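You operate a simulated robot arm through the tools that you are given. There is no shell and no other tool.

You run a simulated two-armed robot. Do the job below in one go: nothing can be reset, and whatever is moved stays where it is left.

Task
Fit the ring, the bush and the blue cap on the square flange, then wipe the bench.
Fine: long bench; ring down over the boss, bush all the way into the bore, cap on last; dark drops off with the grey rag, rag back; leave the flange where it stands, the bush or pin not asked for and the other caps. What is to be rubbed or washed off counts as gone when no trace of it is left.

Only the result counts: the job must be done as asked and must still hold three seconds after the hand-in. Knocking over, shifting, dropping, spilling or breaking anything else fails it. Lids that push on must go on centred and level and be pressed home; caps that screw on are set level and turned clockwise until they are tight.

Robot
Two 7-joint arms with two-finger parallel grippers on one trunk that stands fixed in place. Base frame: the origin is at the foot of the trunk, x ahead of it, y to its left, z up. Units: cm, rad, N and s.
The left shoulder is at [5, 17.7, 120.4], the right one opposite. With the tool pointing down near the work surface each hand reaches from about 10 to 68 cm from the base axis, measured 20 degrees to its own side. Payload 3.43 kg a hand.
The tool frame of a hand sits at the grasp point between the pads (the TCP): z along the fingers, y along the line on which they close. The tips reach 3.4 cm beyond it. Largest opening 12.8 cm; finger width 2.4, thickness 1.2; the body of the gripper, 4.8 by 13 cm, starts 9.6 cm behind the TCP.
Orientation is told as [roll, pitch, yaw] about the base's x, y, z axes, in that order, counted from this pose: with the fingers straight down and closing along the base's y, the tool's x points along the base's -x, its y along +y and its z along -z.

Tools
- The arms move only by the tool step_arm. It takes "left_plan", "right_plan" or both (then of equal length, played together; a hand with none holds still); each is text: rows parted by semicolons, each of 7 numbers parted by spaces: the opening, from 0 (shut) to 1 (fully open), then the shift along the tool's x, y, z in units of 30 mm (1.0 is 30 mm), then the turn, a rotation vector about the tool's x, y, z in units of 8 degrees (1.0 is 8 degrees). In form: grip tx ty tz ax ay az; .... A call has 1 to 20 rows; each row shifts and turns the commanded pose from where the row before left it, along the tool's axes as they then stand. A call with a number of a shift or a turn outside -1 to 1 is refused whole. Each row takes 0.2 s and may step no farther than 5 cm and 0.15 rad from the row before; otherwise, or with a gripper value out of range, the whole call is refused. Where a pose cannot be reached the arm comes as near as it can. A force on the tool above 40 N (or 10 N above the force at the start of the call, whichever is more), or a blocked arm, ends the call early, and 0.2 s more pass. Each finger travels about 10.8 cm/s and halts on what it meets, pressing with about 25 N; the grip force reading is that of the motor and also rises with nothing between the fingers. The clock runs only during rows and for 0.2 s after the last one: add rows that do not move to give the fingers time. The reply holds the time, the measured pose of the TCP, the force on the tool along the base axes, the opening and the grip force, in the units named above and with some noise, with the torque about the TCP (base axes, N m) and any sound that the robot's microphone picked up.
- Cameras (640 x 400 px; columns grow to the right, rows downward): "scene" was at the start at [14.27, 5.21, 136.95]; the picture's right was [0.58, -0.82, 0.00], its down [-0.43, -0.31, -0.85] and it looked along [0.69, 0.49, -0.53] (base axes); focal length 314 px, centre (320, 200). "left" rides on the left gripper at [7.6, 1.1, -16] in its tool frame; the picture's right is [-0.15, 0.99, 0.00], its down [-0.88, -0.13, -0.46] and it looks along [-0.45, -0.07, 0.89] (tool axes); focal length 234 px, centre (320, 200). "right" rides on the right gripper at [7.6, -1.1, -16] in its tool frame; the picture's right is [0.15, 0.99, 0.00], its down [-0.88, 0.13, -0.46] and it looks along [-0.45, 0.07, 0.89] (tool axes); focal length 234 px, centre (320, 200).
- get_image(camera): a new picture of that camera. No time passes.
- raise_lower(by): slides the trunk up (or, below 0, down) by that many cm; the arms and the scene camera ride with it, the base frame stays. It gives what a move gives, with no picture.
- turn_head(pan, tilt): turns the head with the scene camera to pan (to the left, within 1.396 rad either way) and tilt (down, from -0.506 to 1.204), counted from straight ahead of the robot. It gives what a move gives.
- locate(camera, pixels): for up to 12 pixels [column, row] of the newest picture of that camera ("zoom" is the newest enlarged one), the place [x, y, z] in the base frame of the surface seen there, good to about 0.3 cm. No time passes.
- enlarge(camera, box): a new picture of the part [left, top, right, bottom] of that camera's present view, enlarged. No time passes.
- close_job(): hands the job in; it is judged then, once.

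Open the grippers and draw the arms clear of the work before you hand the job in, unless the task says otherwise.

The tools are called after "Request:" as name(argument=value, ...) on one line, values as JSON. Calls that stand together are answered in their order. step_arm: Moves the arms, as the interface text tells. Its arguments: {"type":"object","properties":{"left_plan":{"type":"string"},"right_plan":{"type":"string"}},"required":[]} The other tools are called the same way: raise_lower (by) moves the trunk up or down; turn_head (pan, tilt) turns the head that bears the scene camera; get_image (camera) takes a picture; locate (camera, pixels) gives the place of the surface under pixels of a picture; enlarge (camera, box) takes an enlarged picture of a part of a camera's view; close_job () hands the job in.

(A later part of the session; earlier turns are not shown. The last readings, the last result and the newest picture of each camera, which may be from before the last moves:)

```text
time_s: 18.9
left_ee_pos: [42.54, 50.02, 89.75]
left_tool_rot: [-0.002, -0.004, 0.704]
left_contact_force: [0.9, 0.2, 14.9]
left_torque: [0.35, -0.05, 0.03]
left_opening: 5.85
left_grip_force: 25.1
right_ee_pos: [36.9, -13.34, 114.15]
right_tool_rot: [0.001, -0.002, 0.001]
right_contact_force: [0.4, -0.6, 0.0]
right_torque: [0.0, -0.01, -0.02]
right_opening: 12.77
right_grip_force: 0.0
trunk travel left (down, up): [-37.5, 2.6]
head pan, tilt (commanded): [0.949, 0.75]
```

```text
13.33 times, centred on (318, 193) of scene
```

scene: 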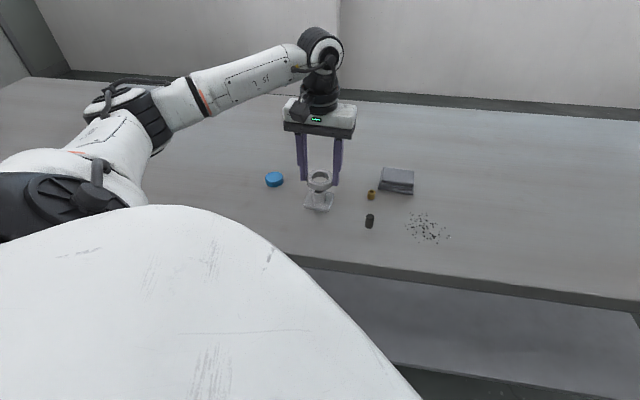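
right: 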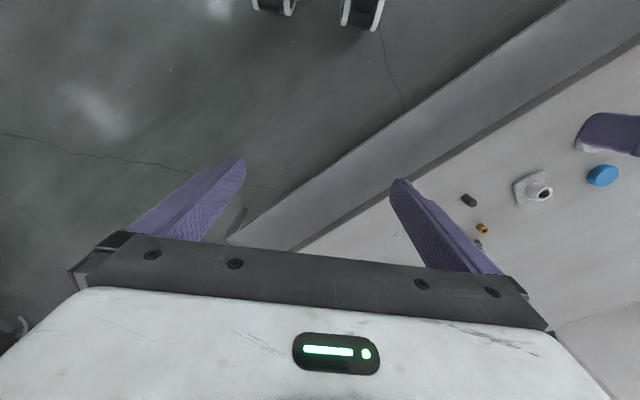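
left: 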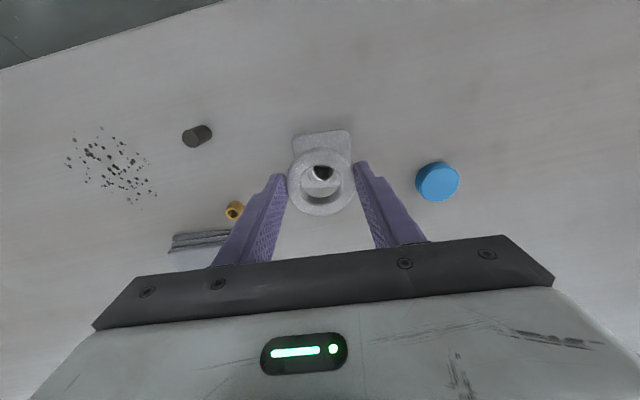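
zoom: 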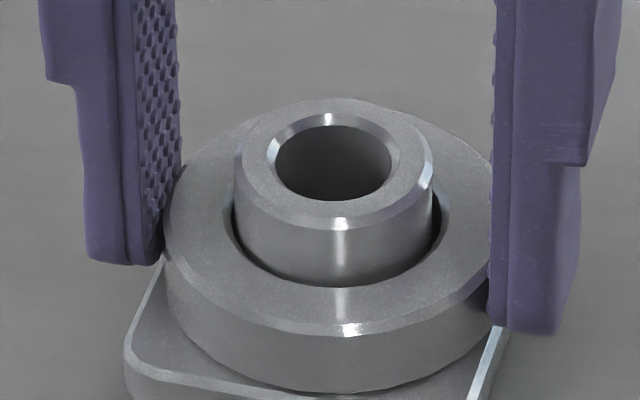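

Contact of 14.9 N: the ring is on the plate. I open the fingers and rise straight up.

Request:
step_arm(left_plan="0.62 0 0 0 0 0 0; 0.62 0 0 0 0 0 0; 0.62 0 0 0 0 0 0; 0.62 0 0 -0.5 0 0 0; 0.62 0 0 -1 0 0 0; 0.62 0 0 -1 0 0 0; 0.62 0 0 0 0 0 0")

Request:
enlarge(camera="scene", box=[294, 178, 342, 208])

Request:
get_image(camera="left")

```text
time_s: 20.5
left_ee_pos: [42.52, 50.1, 97.03]
left_tool_rot: [-0.002, 0.0, 0.702]
left_contact_force: [0.5, 0.1, 0.2]
left_torque: [0.05, 0.02, 0.02]
left_opening: 7.97
left_grip_force: 0.1
right_ee_pos: [36.87, -13.23, 114.16]
right_tool_rot: [-0.001, 0.0, 0.001]
right_contact_force: [-0.8, 0.5, 0.9]
right_torque: [-0.03, 0.0, -0.01]
right_opening: 12.79
right_grip_force: 0.0
trunk travel left (down, up): [-37.5, 2.6]
head pan, tilt (commanded): [0.949, 0.75]
```

```text
13.33 times, centred on (318, 193) of scene
```

zoom: 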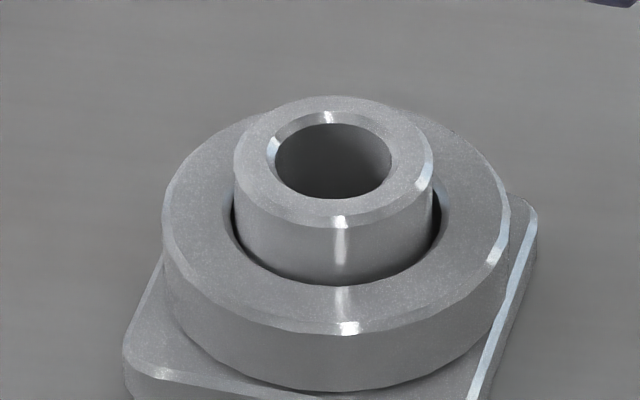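

```text
taken
```

left: 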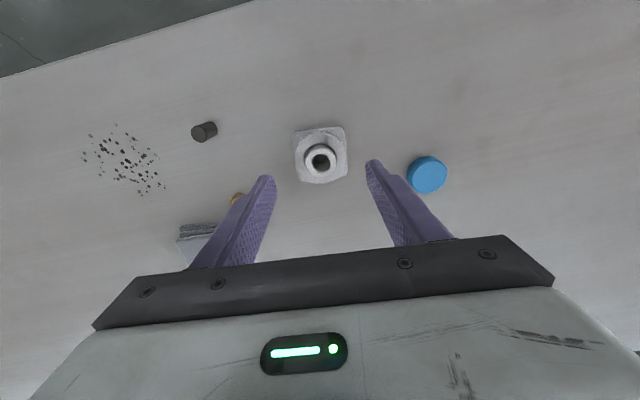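

The ring lies flat on the plate around the boss and the flange hasn't moved. Next I move the hand over the brass bush near (53.7,44.4), narrowing the fingers.

Request:
step_arm(left_plan="0.62 -0.318 -0.759 0 0 0 0; 0.5 -0.318 -0.759 0 0 0 0; 0.4 -0.318 -0.759 0.2 0 0 0; 0.32 -0.318 -0.759 0.4 0 0 0; 0.32 -0.318 -0.759 0.4 0 0 0; 0.32 0 0 0 0 0 0")

Request:
get_image(camera="left")

Request:
get_image(camera="scene")

```text
time_s: 21.9
left_ee_pos: [53.52, 44.47, 94.06]
left_tool_rot: [0.0, -0.001, 0.704]
left_contact_force: [0.1, 0.7, 0.3]
left_torque: [-0.01, 0.01, -0.03]
left_opening: 4.13
left_grip_force: 0.1
right_ee_pos: [36.95, -13.31, 114.18]
right_tool_rot: [0.002, 0.001, 0.001]
right_contact_force: [-0.8, -0.5, -0.1]
right_torque: [0.01, -0.01, 0.0]
right_opening: 12.81
right_grip_force: 0.0
trunk travel left (down, up): [-37.5, 2.6]
head pan, tilt (commanded): [0.949, 0.75]
```

```text
taken
```

left: 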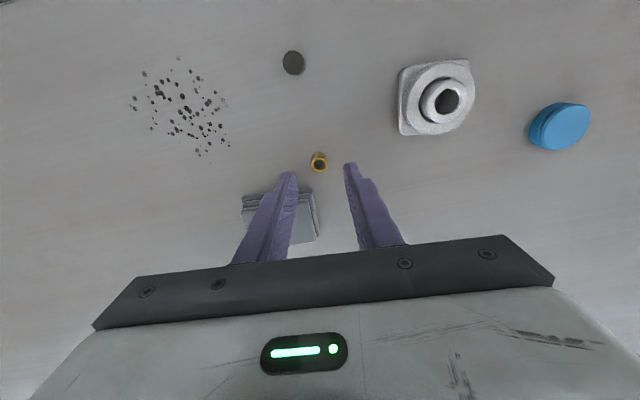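

```text
taken
```

scene: 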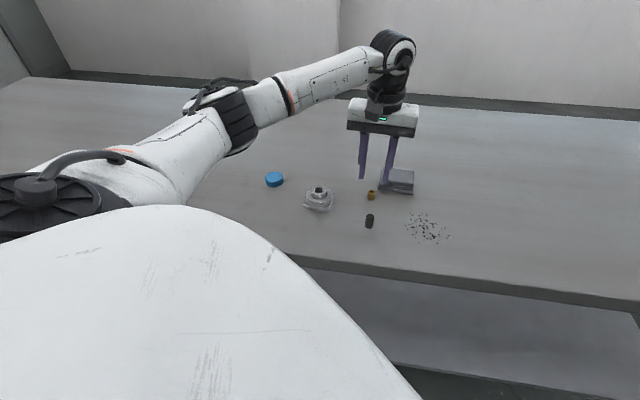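

The bush is visible at (319,161) between the fingers. I enlarge to get its centre.

Request:
enlarge(camera="left", box=[300, 148, 340, 173])

```text
16.00 times, centred on (320, 160) of left
```

zoom: 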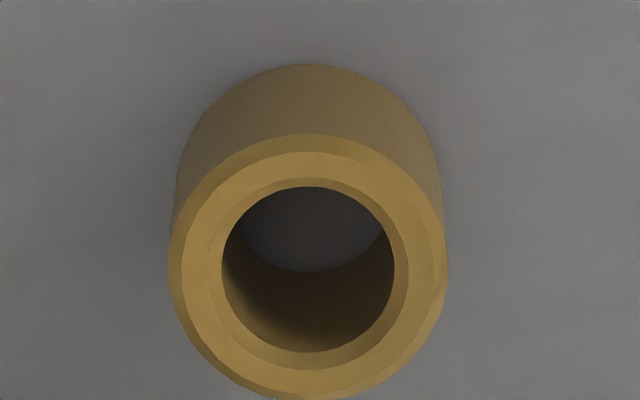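

The bush centre computes to tool (-0.15,-0.11), outer diameter about 1.8 cm. I adjust and lower so the tips hold only its upper 0.75 cm, then close.

Request:
step_arm(left_plan="0.32 -0.05 -0.036 0.6 0 0 0; 0.32 0 0 0.6 0 0 0; 0.32 0 0 0.383 0 0 0; 0.32 0 0 0 0 0 0")

Request:
enlarge(camera="left", box=[280, 150, 360, 200])

Request:
enlarge(camera="scene", box=[347, 178, 395, 208])

```text
time_s: 22.9
left_ee_pos: [53.65, 44.48, 89.35]
left_tool_rot: [0.0, 0.0, 0.703]
left_contact_force: [0.0, -0.2, 0.7]
left_torque: [0.0, -0.01, -0.01]
left_opening: 4.11
left_grip_force: 0.1
right_ee_pos: [36.84, -13.24, 114.08]
right_tool_rot: [0.002, -0.001, 0.001]
right_contact_force: [0.3, -0.2, -0.7]
right_torque: [0.0, 0.01, -0.02]
right_opening: 12.8
right_grip_force: 0.1
trunk travel left (down, up): [-37.5, 2.6]
head pan, tilt (commanded): [0.949, 0.75]
```

```text
8.00 times, centred on (320, 175) of left
```

zoom: 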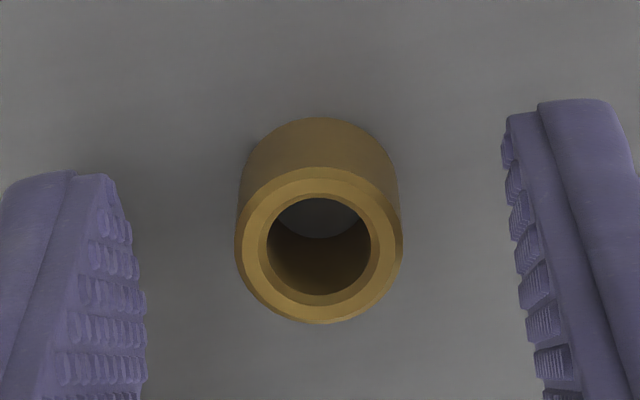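

```text
13.33 times, centred on (371, 193) of scene
```

zoom: 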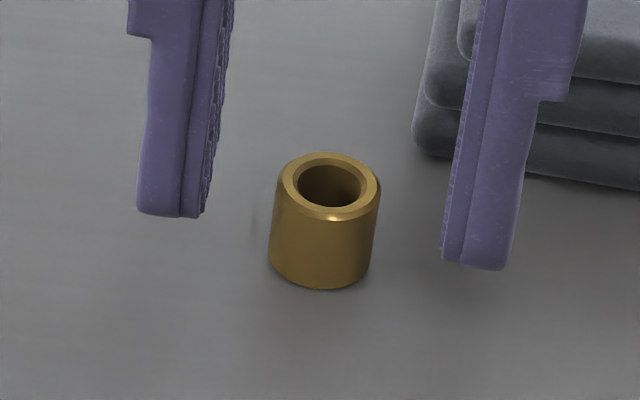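

Bush is centred between the pads (tool offset about 0). I close and lift.

Request:
step_arm(left_plan="0 0 0 0 0 0 0; 0 0 0 0 0 0 0; 0 0 0 0 0 0 0")

Request:
enlarge(camera="left", box=[280, 150, 360, 200])

Request:
enlarge(camera="scene", box=[347, 178, 395, 208])

```text
time_s: 23.7
left_ee_pos: [53.72, 44.32, 89.32]
left_tool_rot: [0.002, 0.0, 0.702]
left_contact_force: [-0.1, 0.6, -0.3]
left_torque: [0.01, -0.01, -0.01]
left_opening: 1.65
left_grip_force: 25.4
right_ee_pos: [36.88, -13.34, 114.15]
right_tool_rot: [0.001, 0.0, 0.001]
right_contact_force: [0.5, -0.1, 0.4]
right_torque: [0.01, -0.02, -0.03]
right_opening: 12.82
right_grip_force: 0.0
trunk travel left (down, up): [-37.5, 2.6]
head pan, tilt (commanded): [0.949, 0.75]
```

```text
8.00 times, centred on (320, 175) of left
```

zoom: 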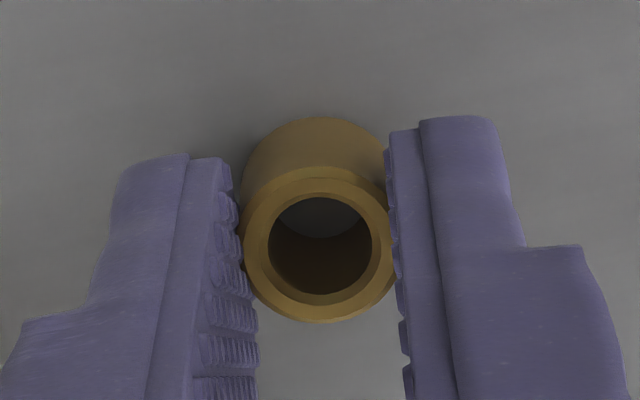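

```text
13.33 times, centred on (371, 193) of scene
```

zoom: 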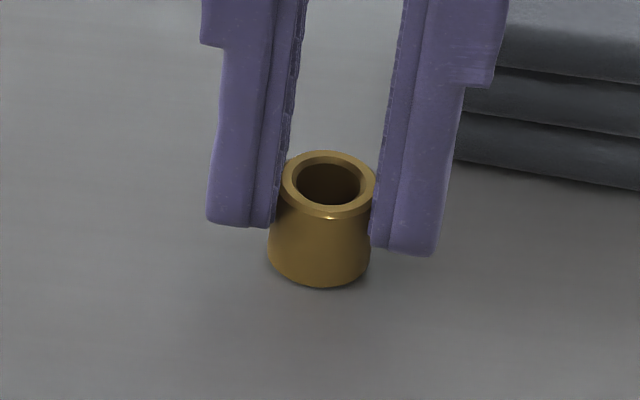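

The bush is held firmly (opening 1.65). I lift it and carry it back over the bore.

Request:
step_arm(left_plan="0 0 0 -0.6 0 0 0; 0 0 0 -0.6 0 0 0; 0 0 0 -0.5 0 0 0; 0 0.303 0.766 0 0 0 0; 0 0.303 0.766 0 0 0 0; 0 0.303 0.766 0 0 0 0; 0 0.303 0.766 0 0 0 0; 0 0.303 0.766 0 0 0 0; 0 0 0 0 0 0 0; 0 0 0 0 0 0 0")

Request:
enlarge(camera="left", box=[280, 150, 360, 200])

Request:
enlarge(camera="scene", box=[294, 175, 342, 205])

```text
time_s: 25.9
left_ee_pos: [42.75, 50.41, 94.37]
left_tool_rot: [0.0, 0.001, 0.704]
left_contact_force: [0.5, -0.4, 0.3]
left_torque: [0.0, 0.03, 0.01]
left_opening: 1.62
left_grip_force: 24.9
right_ee_pos: [36.89, -13.2, 114.2]
right_tool_rot: [0.002, 0.0, -0.001]
right_contact_force: [-0.3, 0.1, -0.3]
right_torque: [-0.05, -0.01, -0.02]
right_opening: 12.78
right_grip_force: 0.0
trunk travel left (down, up): [-37.5, 2.6]
head pan, tilt (commanded): [0.949, 0.75]
```

```text
8.00 times, centred on (320, 175) of left
```

zoom: 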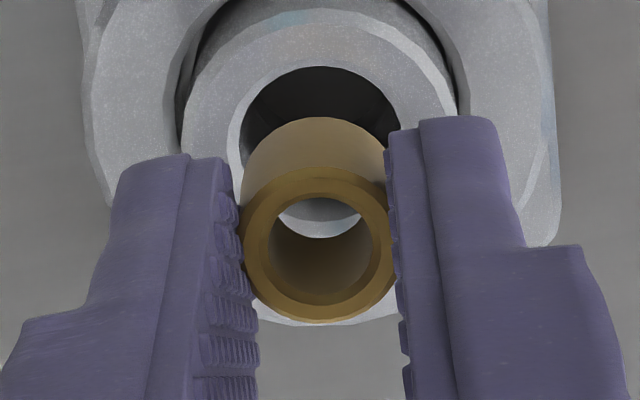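

```text
13.33 times, centred on (318, 190) of scene
```

zoom: 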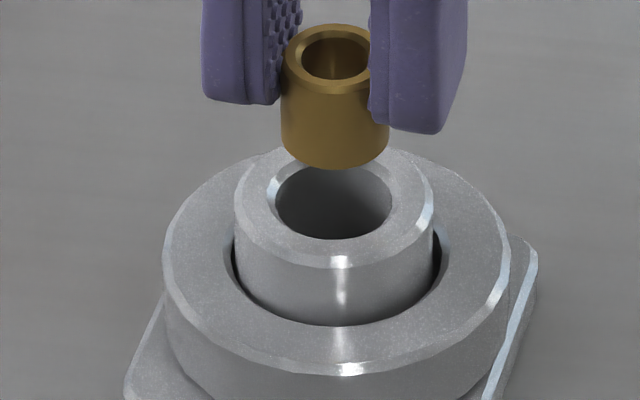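

Bush and bore are aligned to within about 0.03 cm in both views. I lower it to the bore mouth and start the insertion gently.

Request:
step_arm(left_plan="0 0 0 0.2 0 0 0; 0 0 0 0.2 0 0 0; 0 0 0 0.05 0 0 0; 0 0 0 0.05 0 0 0; 0 0 0 0.05 0 0 0; 0 0 0 0 0 0 0")

Request:
enlarge(camera="scene", box=[294, 175, 342, 205])

Request:
enlarge(camera="left", box=[280, 150, 360, 200])

```text
time_s: 27.3
left_ee_pos: [42.72, 50.34, 92.75]
left_tool_rot: [-0.001, 0.001, 0.703]
left_contact_force: [-0.7, 0.0, -0.5]
left_torque: [-0.01, 0.01, 0.02]
left_opening: 1.66
left_grip_force: 24.9
right_ee_pos: [36.95, -13.25, 114.19]
right_tool_rot: [0.002, 0.0, 0.0]
right_contact_force: [-0.4, -0.1, -0.9]
right_torque: [-0.01, -0.01, 0.03]
right_opening: 12.79
right_grip_force: 0.0
trunk travel left (down, up): [-37.5, 2.6]
head pan, tilt (commanded): [0.949, 0.75]
```

```text
13.33 times, centred on (318, 190) of scene
```

zoom: 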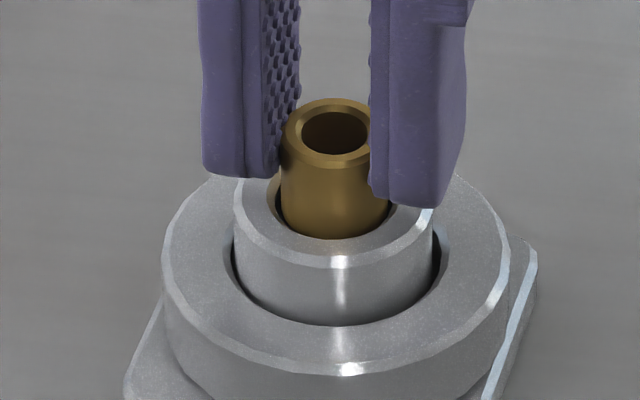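

```text
8.00 times, centred on (320, 175) of left
```

zoom: 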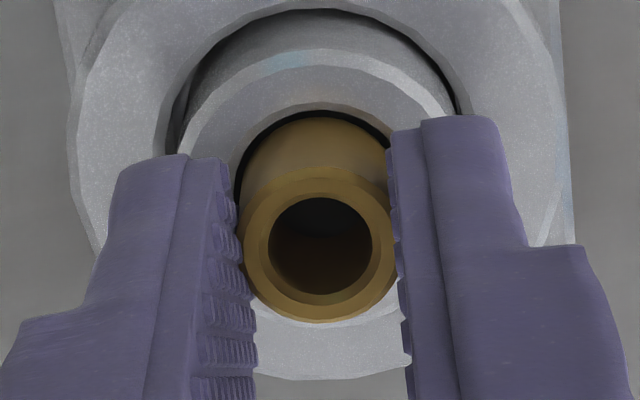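

The bush is entering the bore with no resistance. I continue lowering another 0.6 cm.

Request:
step_arm(left_plan="0 0 0 0.05 0 0 0; 0 0 0 0.05 0 0 0; 0 0 0 0.05 0 0 0; 0 0 0 0.05 0 0 0; 0 0 0 0 0 0 0")

Request:
enlarge(camera="scene", box=[294, 175, 342, 205])

```text
time_s: 28.5
left_ee_pos: [42.79, 50.35, 92.12]
left_tool_rot: [-0.001, 0.0, 0.703]
left_contact_force: [-1.5, 0.3, 3.4]
left_torque: [0.03, 0.05, -0.05]
left_opening: 1.65
left_grip_force: 24.7
right_ee_pos: [36.86, -13.31, 114.13]
right_tool_rot: [0.003, 0.0, -0.001]
right_contact_force: [-0.1, -0.3, -0.1]
right_torque: [-0.01, -0.01, 0.01]
right_opening: 12.79
right_grip_force: 0.1
trunk travel left (down, up): [-37.5, 2.6]
head pan, tilt (commanded): [0.949, 0.75]
```

```text
13.33 times, centred on (318, 190) of scene
```

zoom: 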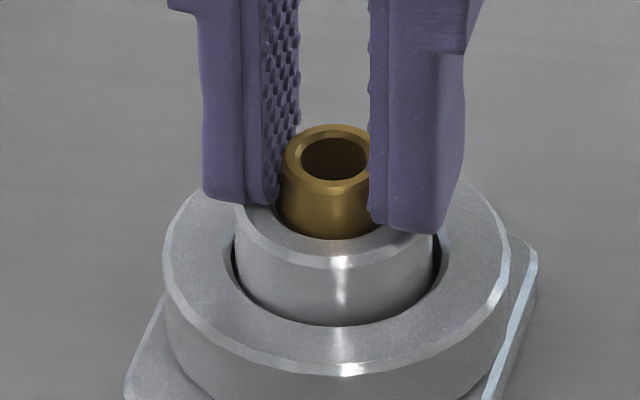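

The bush is in by about 0.8 cm, tips just above the boss. I open the fingers and lift a little to see whether it dropped in.

Request:
step_arm(left_plan="0.3 0 0 0 0 0 0; 0.3 0 0 0 0 0 0; 0.3 0 0 -0.5 0 0 0; 0.3 0 0 -0.5 0 0 0; 0.3 0 0 0 0 0 0")

Request:
enlarge(camera="scene", box=[294, 175, 342, 205])

Request:
enlarge(camera="left", box=[280, 150, 360, 200])

```text
time_s: 29.7
left_ee_pos: [42.76, 50.36, 95.22]
left_tool_rot: [0.0, 0.0, 0.702]
left_contact_force: [-0.3, 0.1, -0.3]
left_torque: [-0.02, 0.0, -0.02]
left_opening: 3.86
left_grip_force: 0.1
right_ee_pos: [36.94, -13.19, 114.07]
right_tool_rot: [0.002, 0.001, -0.001]
right_contact_force: [0.6, -0.3, -0.4]
right_torque: [0.0, 0.01, -0.01]
right_opening: 12.78
right_grip_force: 0.1
trunk travel left (down, up): [-37.5, 2.6]
head pan, tilt (commanded): [0.949, 0.75]
```

```text
13.33 times, centred on (318, 190) of scene
```

zoom: 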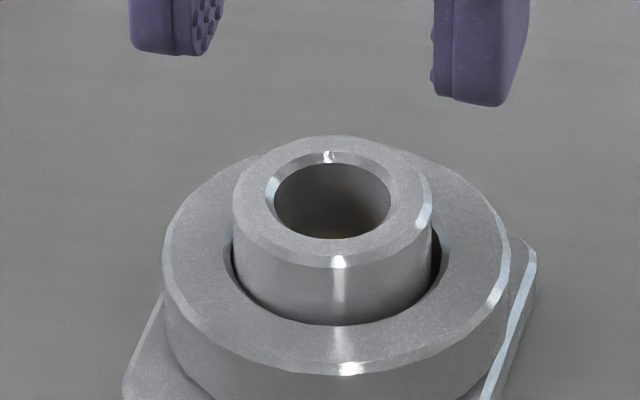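

```text
8.00 times, centred on (320, 175) of left
```

zoom: 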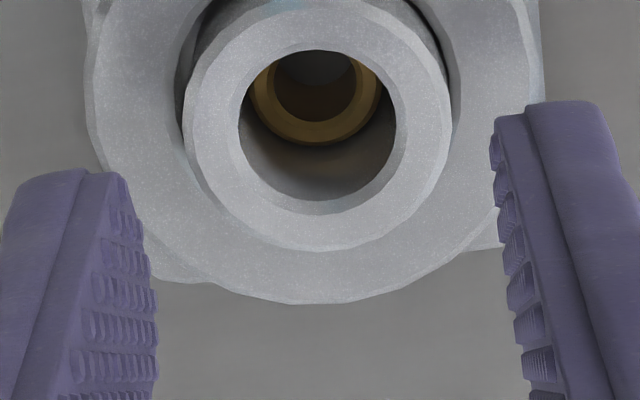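

The bush has dropped down the bore. I zoom in to check it is level and at the bottom.

Request:
enlarge(camera="left", box=[304, 152, 336, 172])

Request:
locate(camera="zoom", pixels=[[190, 200], [420, 200], [310, 270], [230, 240], [390, 240], [300, 60], [320, 20]])

Request:
get_image(camera="left")

```text
16.00 times, centred on (320, 162) of left
```

zoom: 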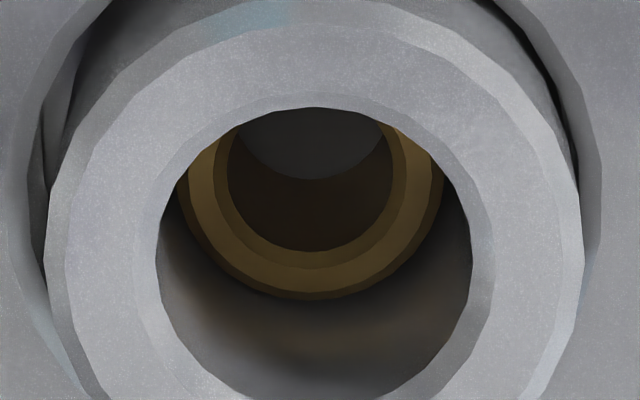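

```text
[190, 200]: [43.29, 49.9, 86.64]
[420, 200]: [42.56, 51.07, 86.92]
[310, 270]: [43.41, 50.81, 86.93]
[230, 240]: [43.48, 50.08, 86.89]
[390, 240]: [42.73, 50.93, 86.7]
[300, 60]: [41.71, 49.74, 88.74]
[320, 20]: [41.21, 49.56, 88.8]
```

```text
taken
```

left: 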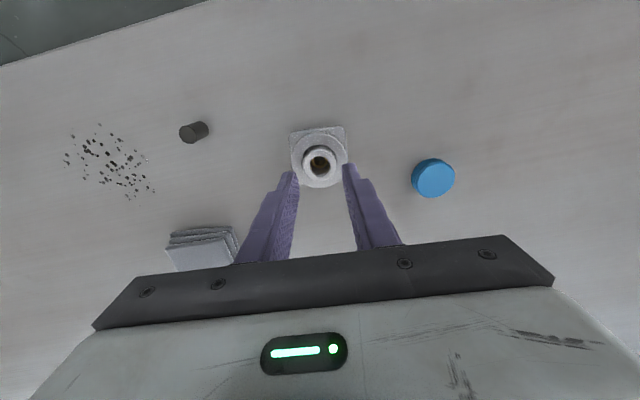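

The bush sits level deep in the bore (top about z 86.8). Next I move the hand over the blue cap near (37.5,62.3).

Request:
step_arm(left_plan="0.4 -0.245 0.836 0 0 0 0; 0.5 -0.245 0.836 0 0 0 0; 0.5 -0.245 0.836 0 0 0 0; 0.5 -0.245 0.836 0.2 0 0 0; 0.5 -0.245 0.836 0.2 0 0 0; 0.5 0 0 0 0 0 0")

Request:
get_image(camera="left")

```text
time_s: 31.1
left_ee_pos: [37.45, 62.26, 93.9]
left_tool_rot: [-0.001, 0.0, 0.703]
left_contact_force: [0.1, 0.9, 0.9]
left_torque: [0.05, -0.01, -0.01]
left_opening: 6.39
left_grip_force: 0.0
right_ee_pos: [36.89, -13.21, 114.13]
right_tool_rot: [0.001, 0.0, 0.001]
right_contact_force: [0.6, -0.7, -0.5]
right_torque: [0.02, -0.01, -0.02]
right_opening: 12.8
right_grip_force: 0.1
trunk travel left (down, up): [-37.5, 2.6]
head pan, tilt (commanded): [0.949, 0.75]
```

```text
taken
```

left: 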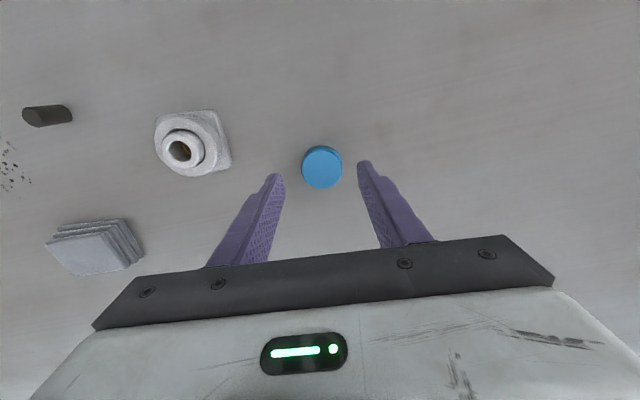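

The cap is at (322,167) between the fingers; I enlarge to measure its top centre.

Request:
enlarge(camera="left", box=[290, 148, 354, 188])

```text
10.00 times, centred on (322, 168) of left
```

zoom: 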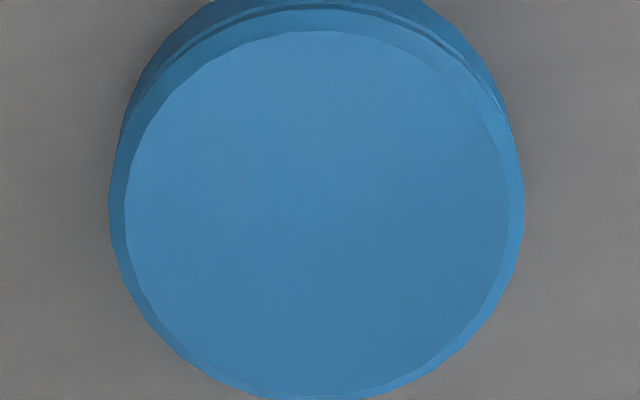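

Cap centre is at tool (-0.69,+0.07), diameter about 4.3 cm. I correct, lower to z about 89.0 around it.

Request:
step_arm(left_plan="0.5 -0.23 0.023 0.4 0 0 0; 0.5 0 0 0.6 0 0 0; 0.5 0 0 0.5 0 0 0; 0.5 0 0 0.15 0 0 0; 0.5 0 0 0 0 0 0")

Request:
enlarge(camera="left", box=[272, 150, 368, 210])

Request:
enlarge(camera="scene", box=[250, 165, 298, 195])

```text
time_s: 32.3
left_ee_pos: [38.02, 62.76, 88.95]
left_tool_rot: [0.0, -0.001, 0.703]
left_contact_force: [0.1, -0.4, 0.5]
left_torque: [0.0, -0.01, -0.01]
left_opening: 6.38
left_grip_force: 0.0
right_ee_pos: [37.05, -13.26, 114.13]
right_tool_rot: [0.002, 0.001, -0.001]
right_contact_force: [-0.3, -0.5, -0.2]
right_torque: [0.02, 0.01, -0.02]
right_opening: 12.81
right_grip_force: 0.0
trunk travel left (down, up): [-37.5, 2.6]
head pan, tilt (commanded): [0.949, 0.75]
```

```text
6.67 times, centred on (320, 180) of left
```

zoom: 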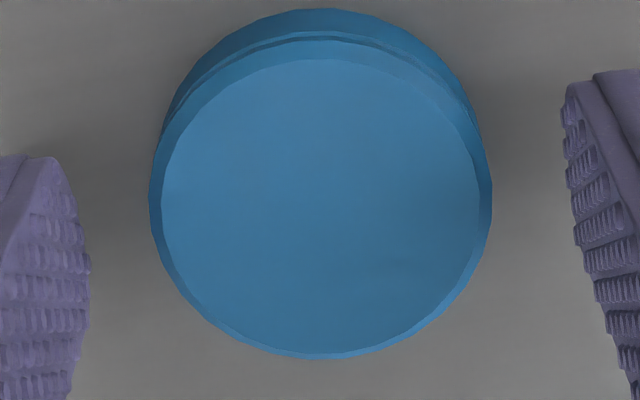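

```text
13.33 times, centred on (274, 180) of scene
```

zoom: 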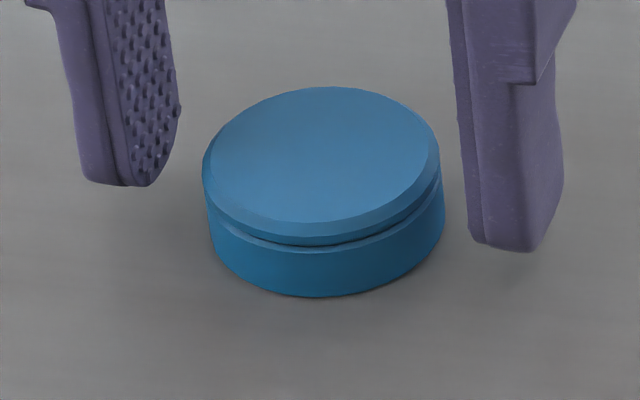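

The cap is centred in the hand (tool x about 0.03, y about 0.01). I close on it.

Request:
step_arm(left_plan="0 0 0 0 0 0 0; 0 0 0 0 0 0 0; 0 0 0 0 0 0 0")

Request:
enlarge(camera="left", box=[272, 150, 368, 210])

Request:
enlarge(camera="scene", box=[250, 165, 298, 195])

```text
time_s: 33.1
left_ee_pos: [37.95, 62.77, 89.07]
left_tool_rot: [0.0, 0.0, 0.703]
left_contact_force: [-0.4, -0.4, 0.5]
left_torque: [-0.02, -0.04, 0.01]
left_opening: 4.21
left_grip_force: 25.1
right_ee_pos: [36.9, -13.25, 114.14]
right_tool_rot: [0.0, -0.001, -0.001]
right_contact_force: [0.2, 0.2, -0.3]
right_torque: [0.02, 0.02, 0.02]
right_opening: 12.77
right_grip_force: 0.1
trunk travel left (down, up): [-37.5, 2.6]
head pan, tilt (commanded): [0.949, 0.75]
```

```text
6.67 times, centred on (320, 180) of left
```

zoom: 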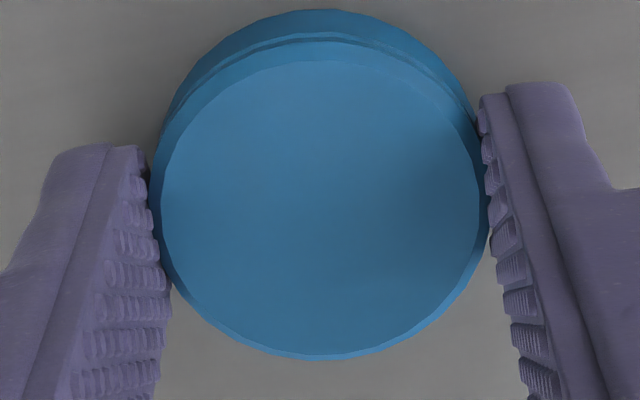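

```text
13.33 times, centred on (274, 180) of scene
```

zoom: 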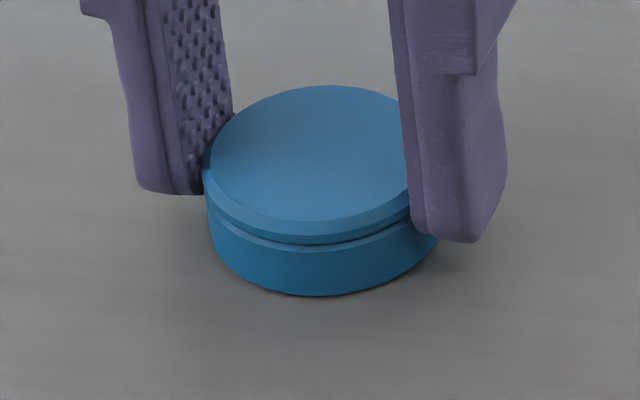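

Gripped at 4.21 cm. I lift the cap and carry it back over the boss by reversing my earlier moves.

Request:
step_arm(left_plan="0 0 0 -0.5 0 0 0; 0 0 0 -0.6 0 0 0; 0 0 0 -0.5 0 0 0; 0 0.291 -0.8406 0 0 0 0; 0 0.291 -0.8406 0 0 0 0; 0 0.291 -0.8406 0 0 0 0; 0 0.291 -0.8406 0 0 0 0; 0 0.291 -0.8406 0 0 0 0; 0 0 0 0 0 0 0; 0 0 0 0 0 0 0")

Request:
enlarge(camera="left", box=[272, 140, 368, 200])

Request:
enlarge(camera="scene", box=[290, 170, 346, 205])

Request:
get_image(camera="scene")

```text
time_s: 35.3
left_ee_pos: [42.62, 50.32, 93.76]
left_tool_rot: [0.0, -0.001, 0.703]
left_contact_force: [0.1, 1.0, -1.2]
left_torque: [-0.03, 0.02, -0.03]
left_opening: 4.22
left_grip_force: 24.8
right_ee_pos: [36.9, -13.17, 114.28]
right_tool_rot: [0.002, 0.0, 0.0]
right_contact_force: [-0.8, 0.4, 0.1]
right_torque: [0.02, -0.01, 0.01]
right_opening: 12.79
right_grip_force: 0.1
trunk travel left (down, up): [-37.5, 2.6]
head pan, tilt (commanded): [0.949, 0.75]
```

```text
6.67 times, centred on (320, 170) of left
```

zoom: 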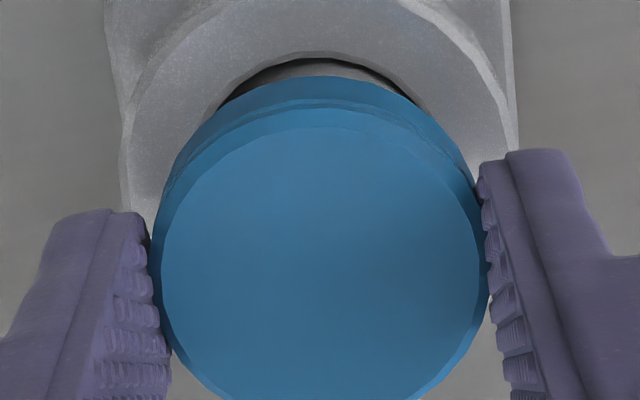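

```text
11.43 times, centred on (318, 188) of scene
```

zoom: 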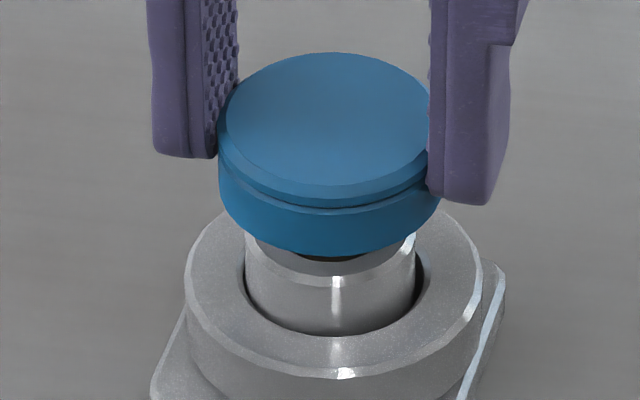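

```text
taken
```

scene: 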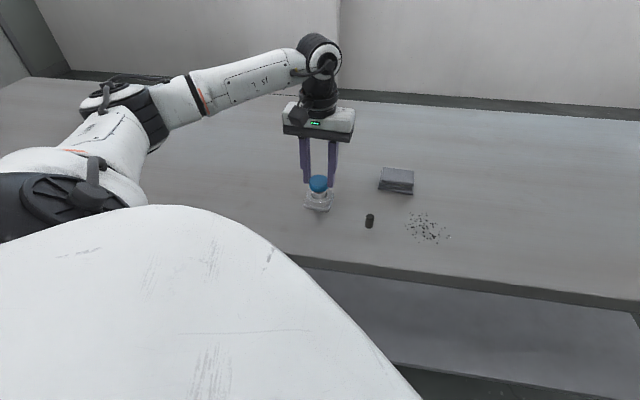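

Cap and boss line up to about 0.03 cm in the scene view. I lower slowly towards the boss top, watching the force.

Request:
step_arm(left_plan="0 0 0 0.15 0 0 0; 0 0 0 0.1 0 0 0; 0 0 0 0.05 0 0 0; 0 0 0 0.03 0 0 0; 0 0 0 0.03 0 0 0; 0 0 0 0 0 0 0")

Request:
enlarge(camera="scene", box=[290, 170, 346, 205])

Request:
enlarge(camera="left", box=[272, 140, 368, 200])

```text
time_s: 36.7
left_ee_pos: [42.61, 50.31, 92.82]
left_tool_rot: [0.002, 0.0, 0.703]
left_contact_force: [-0.3, -0.5, -0.4]
left_torque: [-0.02, 0.03, -0.02]
left_opening: 4.2
left_grip_force: 24.9
right_ee_pos: [36.94, -13.23, 114.22]
right_tool_rot: [0.003, -0.002, 0.001]
right_contact_force: [-0.5, -0.1, 0.6]
right_torque: [-0.03, 0.01, 0.01]
right_opening: 12.79
right_grip_force: 0.1
trunk travel left (down, up): [-37.5, 2.6]
head pan, tilt (commanded): [0.949, 0.75]
```

```text
11.43 times, centred on (318, 188) of scene
```

zoom: 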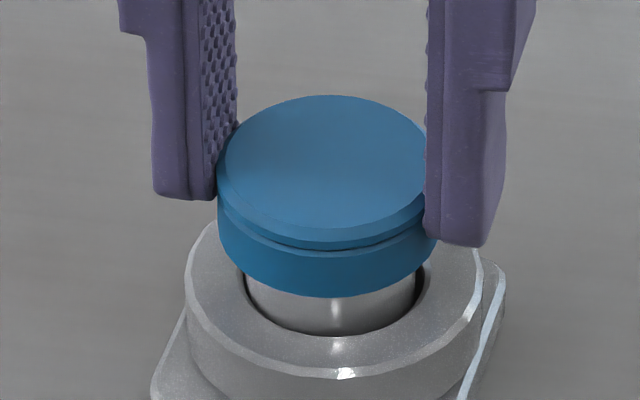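

```text
6.67 times, centred on (320, 170) of left
```

zoom: 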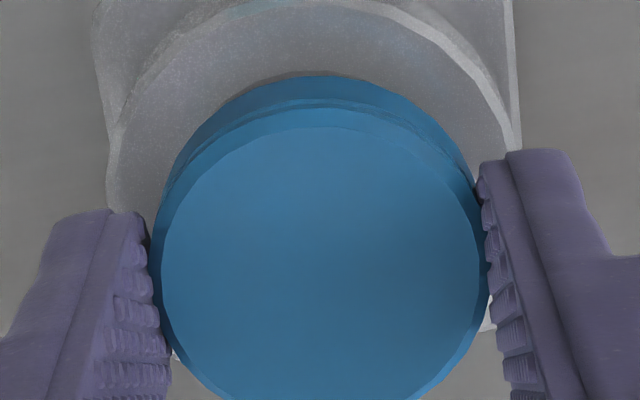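

The cap is about 0.08 cm to the left of the boss axis in both views. I correct by that and continue lowering in fine steps.

Request:
step_arm(left_plan="0 -0.008 -0.024 0 0 0 0; 0 0 0 0.03 0 0 0; 0 0 0 0.03 0 0 0; 0 0 0 0.03 0 0 0; 0 0 0 0 0 0 0")

Request:
enlarge(camera="scene", box=[290, 170, 346, 205])

```text
time_s: 37.9
left_ee_pos: [42.78, 50.17, 92.35]
left_tool_rot: [0.0, 0.001, 0.704]
left_contact_force: [0.6, 1.7, -0.8]
left_torque: [0.0, 0.0, 0.02]
left_opening: 4.18
left_grip_force: 24.3
right_ee_pos: [36.89, -13.17, 114.24]
right_tool_rot: [0.003, 0.001, -0.001]
right_contact_force: [1.0, -0.3, -0.4]
right_torque: [0.0, -0.02, -0.01]
right_opening: 12.79
right_grip_force: 0.0
trunk travel left (down, up): [-37.5, 2.6]
head pan, tilt (commanded): [0.949, 0.75]
```

```text
11.43 times, centred on (318, 188) of scene
```

zoom: 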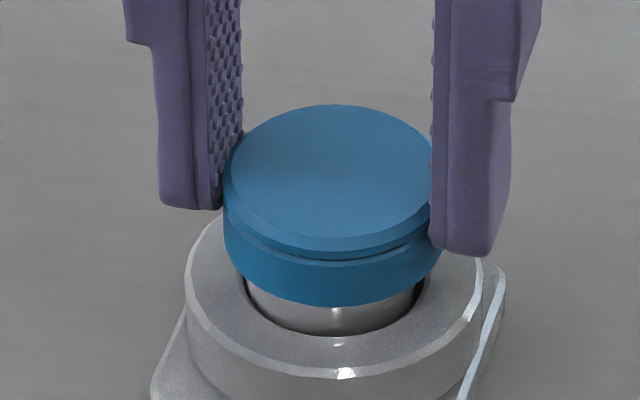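

The cap skirt is already below the boss top without force, so it has engaged. I lower further until resistance shows.

Request:
step_arm(left_plan="0 0 0 0.04 0 0 0; 0 0 0 0.04 0 0 0; 0 0 0 0.04 0 0 0; 0 0 0 0 0 0 0")

Request:
enlarge(camera="scene", box=[290, 170, 346, 205])

```text
time_s: 38.9
left_ee_pos: [42.78, 50.33, 92.14]
left_tool_rot: [0.001, 0.001, 0.702]
left_contact_force: [-0.3, 0.4, -0.4]
left_torque: [0.0, -0.01, 0.03]
left_opening: 4.19
left_grip_force: 24.8
right_ee_pos: [36.86, -13.24, 114.24]
right_tool_rot: [0.0, 0.001, 0.0]
right_contact_force: [0.0, -0.5, 0.2]
right_torque: [-0.01, 0.0, 0.0]
right_opening: 12.82
right_grip_force: 0.2
trunk travel left (down, up): [-37.5, 2.6]
head pan, tilt (commanded): [0.949, 0.75]
```

```text
11.43 times, centred on (318, 188) of scene
```

zoom: 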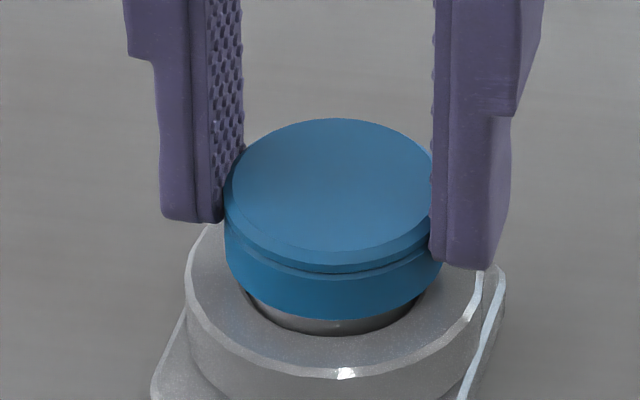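

No resistance yet; I keep lowering in fine steps.

Request:
step_arm(left_plan="0 0 0 0.04 0 0 0; 0 0 0 0.04 0 0 0; 0 0 0 0.04 0 0 0; 0 0 0 0 0 0 0")

Request:
enlarge(camera="scene", box=[290, 170, 346, 205])

```text
time_s: 39.9
left_ee_pos: [42.72, 50.37, 91.82]
left_tool_rot: [0.001, 0.001, 0.704]
left_contact_force: [0.7, -0.6, 0.0]
left_torque: [-0.01, -0.04, -0.02]
left_opening: 4.22
left_grip_force: 24.8
right_ee_pos: [37.01, -13.24, 114.23]
right_tool_rot: [0.001, 0.001, 0.0]
right_contact_force: [0.1, -0.9, -0.4]
right_torque: [0.04, -0.01, -0.02]
right_opening: 12.78
right_grip_force: 0.1
trunk travel left (down, up): [-37.5, 2.6]
head pan, tilt (commanded): [0.949, 0.75]
```

```text
11.43 times, centred on (318, 188) of scene
```

zoom: 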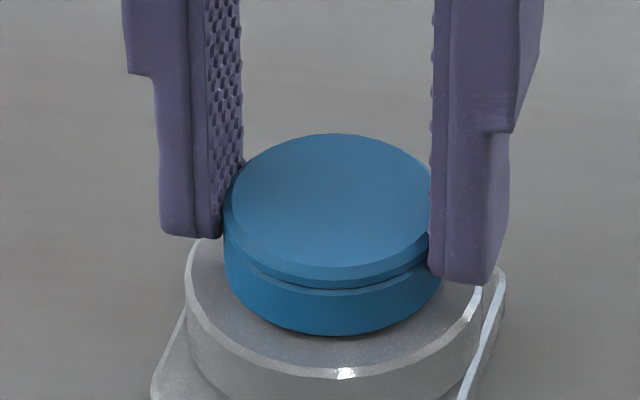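

Request:
step_arm(left_plan="0 0 0 0.03 0 0 0; 0 0 0 0.03 0 0 0; 0 0 0 0.03 0 0 0; 0 0 0 0 0 0 0")

Request:
enlarge(camera="scene", box=[290, 170, 346, 205])

```text
time_s: 40.9
left_ee_pos: [42.84, 50.26, 91.54]
left_tool_rot: [0.0, -0.002, 0.702]
left_contact_force: [-0.7, 1.1, 7.5]
left_torque: [-0.02, 0.05, -0.03]
left_opening: 4.24
left_grip_force: 25.1
right_ee_pos: [36.91, -13.25, 114.21]
right_tool_rot: [0.001, -0.001, 0.001]
right_contact_force: [0.5, -0.8, -0.1]
right_torque: [0.0, -0.02, 0.0]
right_opening: 12.8
right_grip_force: 0.0
trunk travel left (down, up): [-37.5, 2.6]
head pan, tilt (commanded): [0.949, 0.75]
```

```text
11.43 times, centred on (318, 188) of scene
```

zoom: 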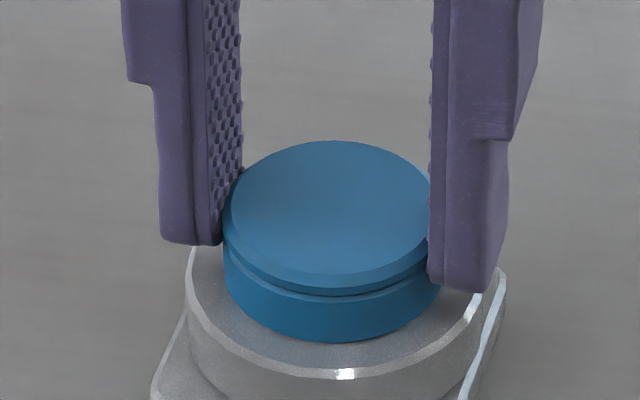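

Resistance of 7.5 N with the cap near the ring's top. I press a bit further to seat it.

Request:
step_arm(left_plan="0 0 0 0.03 0 0 0; 0 0 0 0.03 0 0 0; 0 0 0 0.03 0 0 0; 0 0 0 0 0 0 0")

Request:
enlarge(camera="scene", box=[290, 170, 346, 205])

```text
time_s: 41.9
left_ee_pos: [42.7, 50.4, 91.43]
left_tool_rot: [-0.001, -0.003, 0.703]
left_contact_force: [-0.6, 3.1, 20.8]
left_torque: [0.07, 0.04, -0.05]
left_opening: 4.24
left_grip_force: 24.8
right_ee_pos: [36.82, -13.31, 114.28]
right_tool_rot: [0.002, 0.0, 0.001]
right_contact_force: [0.4, 0.8, -0.1]
right_torque: [-0.02, -0.03, 0.0]
right_opening: 12.8
right_grip_force: 0.1
trunk travel left (down, up): [-37.5, 2.6]
head pan, tilt (commanded): [0.949, 0.75]
```

```text
11.43 times, centred on (318, 188) of scene
```

zoom: 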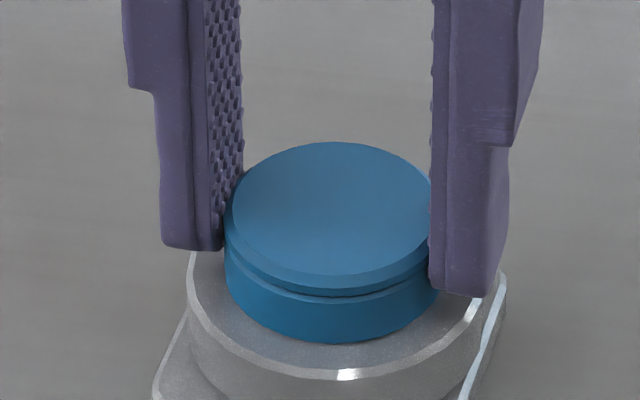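

Still rising (20.8 N). I press on gently in finer steps, up to roughly 35 N, listening for a click.

Request:
step_arm(left_plan="0 0 0 0.03 0 0 0; 0 0 0 0.03 0 0 0; 0 0 0 0.02 0 0 0; 0 0 0 0 0 0 0")

Request:
enlarge(camera="scene", box=[290, 170, 346, 205])

```text
time_s: 42.9
left_ee_pos: [42.73, 50.24, 91.07]
left_tool_rot: [-0.002, -0.002, 0.702]
left_contact_force: [0.6, 5.3, 19.9]
left_torque: [0.23, -0.01, -0.02]
left_opening: 4.21
left_grip_force: 24.6
right_ee_pos: [36.76, -13.32, 114.2]
right_tool_rot: [0.002, -0.003, -0.001]
right_contact_force: [0.6, 0.4, -0.3]
right_torque: [-0.02, -0.01, -0.03]
right_opening: 12.79
right_grip_force: 0.1
trunk travel left (down, up): [-37.5, 2.6]
head pan, tilt (commanded): [0.949, 0.75]
```

```text
11.43 times, centred on (318, 188) of scene
```

zoom: 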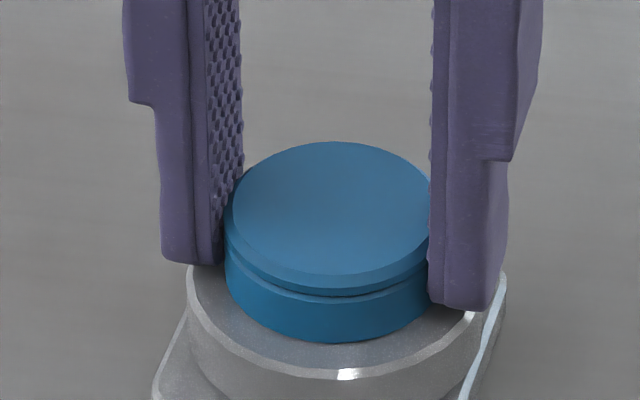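

The fingers slid 0.3 cm down the cap while it stayed put, so I release, rise, close the fingers and will press from above.

Request:
step_arm(left_plan="0.5 0 0 0 0 0 0; 0.5 0 0 0 0 0 0; 0.5 0 0 -0.8 0 0 0; 0.5 0 0 -0.8 0 0 0; 0.5 0 0 -0.5 0 0 0; 0.5 0 0 0 0 0 0")

Request:
enlarge(camera="scene", box=[294, 178, 342, 208])

Request:
locate(camera="zoom", pixels=[[330, 130], [240, 130], [420, 130], [330, 80], [330, 180], [270, 160], [390, 160], [200, 160], [460, 220]])

Request:
enlarge(camera="left", box=[272, 120, 368, 180])

```text
time_s: 44.3
left_ee_pos: [42.7, 50.32, 97.25]
left_tool_rot: [-0.001, 0.001, 0.703]
left_contact_force: [-0.5, 0.5, -0.5]
left_torque: [0.01, 0.02, 0.01]
left_opening: 6.37
left_grip_force: 0.0
right_ee_pos: [36.87, -13.24, 114.11]
right_tool_rot: [-0.001, 0.001, 0.001]
right_contact_force: [-0.3, -0.2, -0.6]
right_torque: [0.03, 0.0, 0.03]
right_opening: 12.81
right_grip_force: 0.0
trunk travel left (down, up): [-37.5, 2.6]
head pan, tilt (commanded): [0.949, 0.75]
```

```text
13.33 times, centred on (318, 193) of scene
```

zoom: 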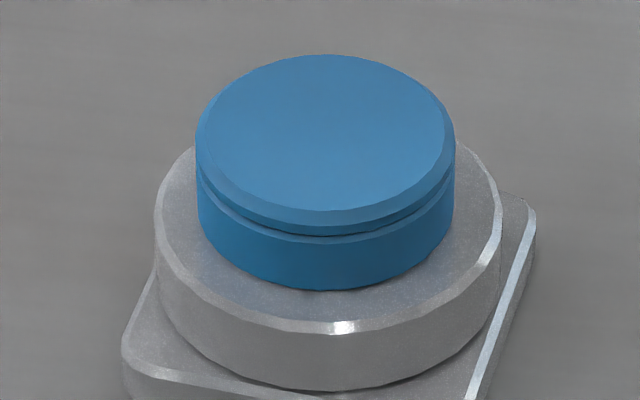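

```text
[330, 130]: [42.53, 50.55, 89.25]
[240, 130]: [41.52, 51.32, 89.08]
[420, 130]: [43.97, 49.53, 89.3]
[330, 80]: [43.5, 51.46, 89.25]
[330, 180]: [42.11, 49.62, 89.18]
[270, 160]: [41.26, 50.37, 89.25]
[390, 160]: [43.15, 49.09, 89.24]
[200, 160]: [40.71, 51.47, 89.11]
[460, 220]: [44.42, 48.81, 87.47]
```

```text
6.67 times, centred on (320, 150) of left
```

zoom: 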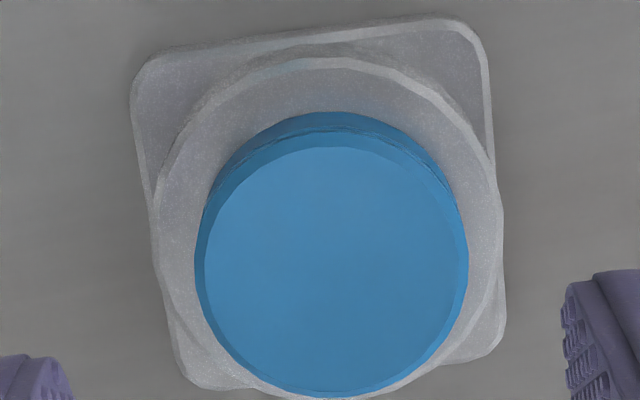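

The cap top is level at z 89.2 and its skirt is down on the ring (87.5). I compare the flange plate's position with my earlier picture of the same box to check nothing shifted.

Request:
enlarge(camera="scene", box=[294, 185, 342, 215])

```text
13.33 times, centred on (318, 200) of scene
```

zoom: 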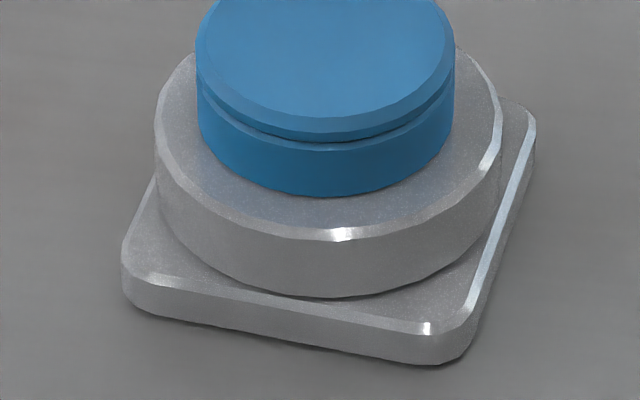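

The flange hasn't moved (corners within 1–2 zoom pixels), but cap and ring sit about 0.14 cm to one side within their play. I re-centre the cap by gripping it with the hand on the boss axis, then release.

Request:
step_arm(left_plan="0.5 -0.01 0.017 0.6 0 0 0; 0.5 0 0 0.6 0 0 0; 0.5 0 0 0.6 0 0 0; 0.5 0 0 0 0 0 0; 0.34 0 0 0 0 0 0; 0.32 0 0 0 0 0 0; 0.32 0 0 0 0 0 0")

Request:
enlarge(camera="scene", box=[294, 178, 342, 208])

Request:
enlarge(camera="left", box=[272, 140, 368, 200])

```text
time_s: 45.9
left_ee_pos: [42.74, 50.3, 91.77]
left_tool_rot: [-0.001, 0.0, 0.702]
left_contact_force: [-0.7, -0.2, -0.1]
left_torque: [0.01, 0.0, 0.0]
left_opening: 4.23
left_grip_force: 25.2
right_ee_pos: [36.83, -13.23, 114.21]
right_tool_rot: [0.001, -0.001, 0.0]
right_contact_force: [0.5, 0.5, -0.8]
right_torque: [0.01, 0.0, 0.01]
right_opening: 12.82
right_grip_force: 0.1
trunk travel left (down, up): [-37.5, 2.6]
head pan, tilt (commanded): [0.949, 0.75]
```

```text
13.33 times, centred on (318, 193) of scene
```

zoom: 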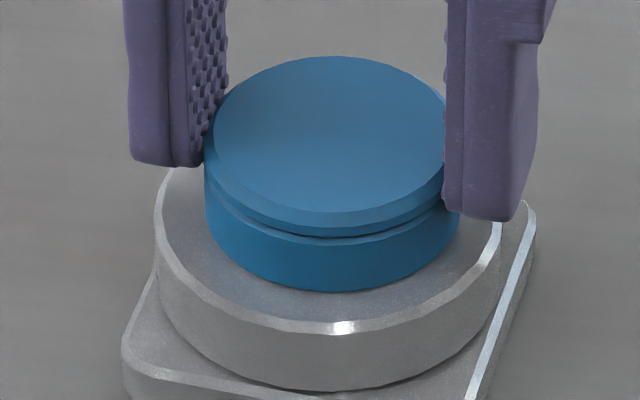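

```text
6.67 times, centred on (320, 170) of left
```

zoom: 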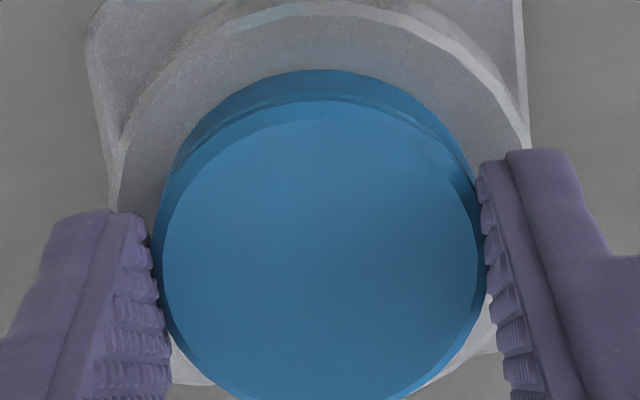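

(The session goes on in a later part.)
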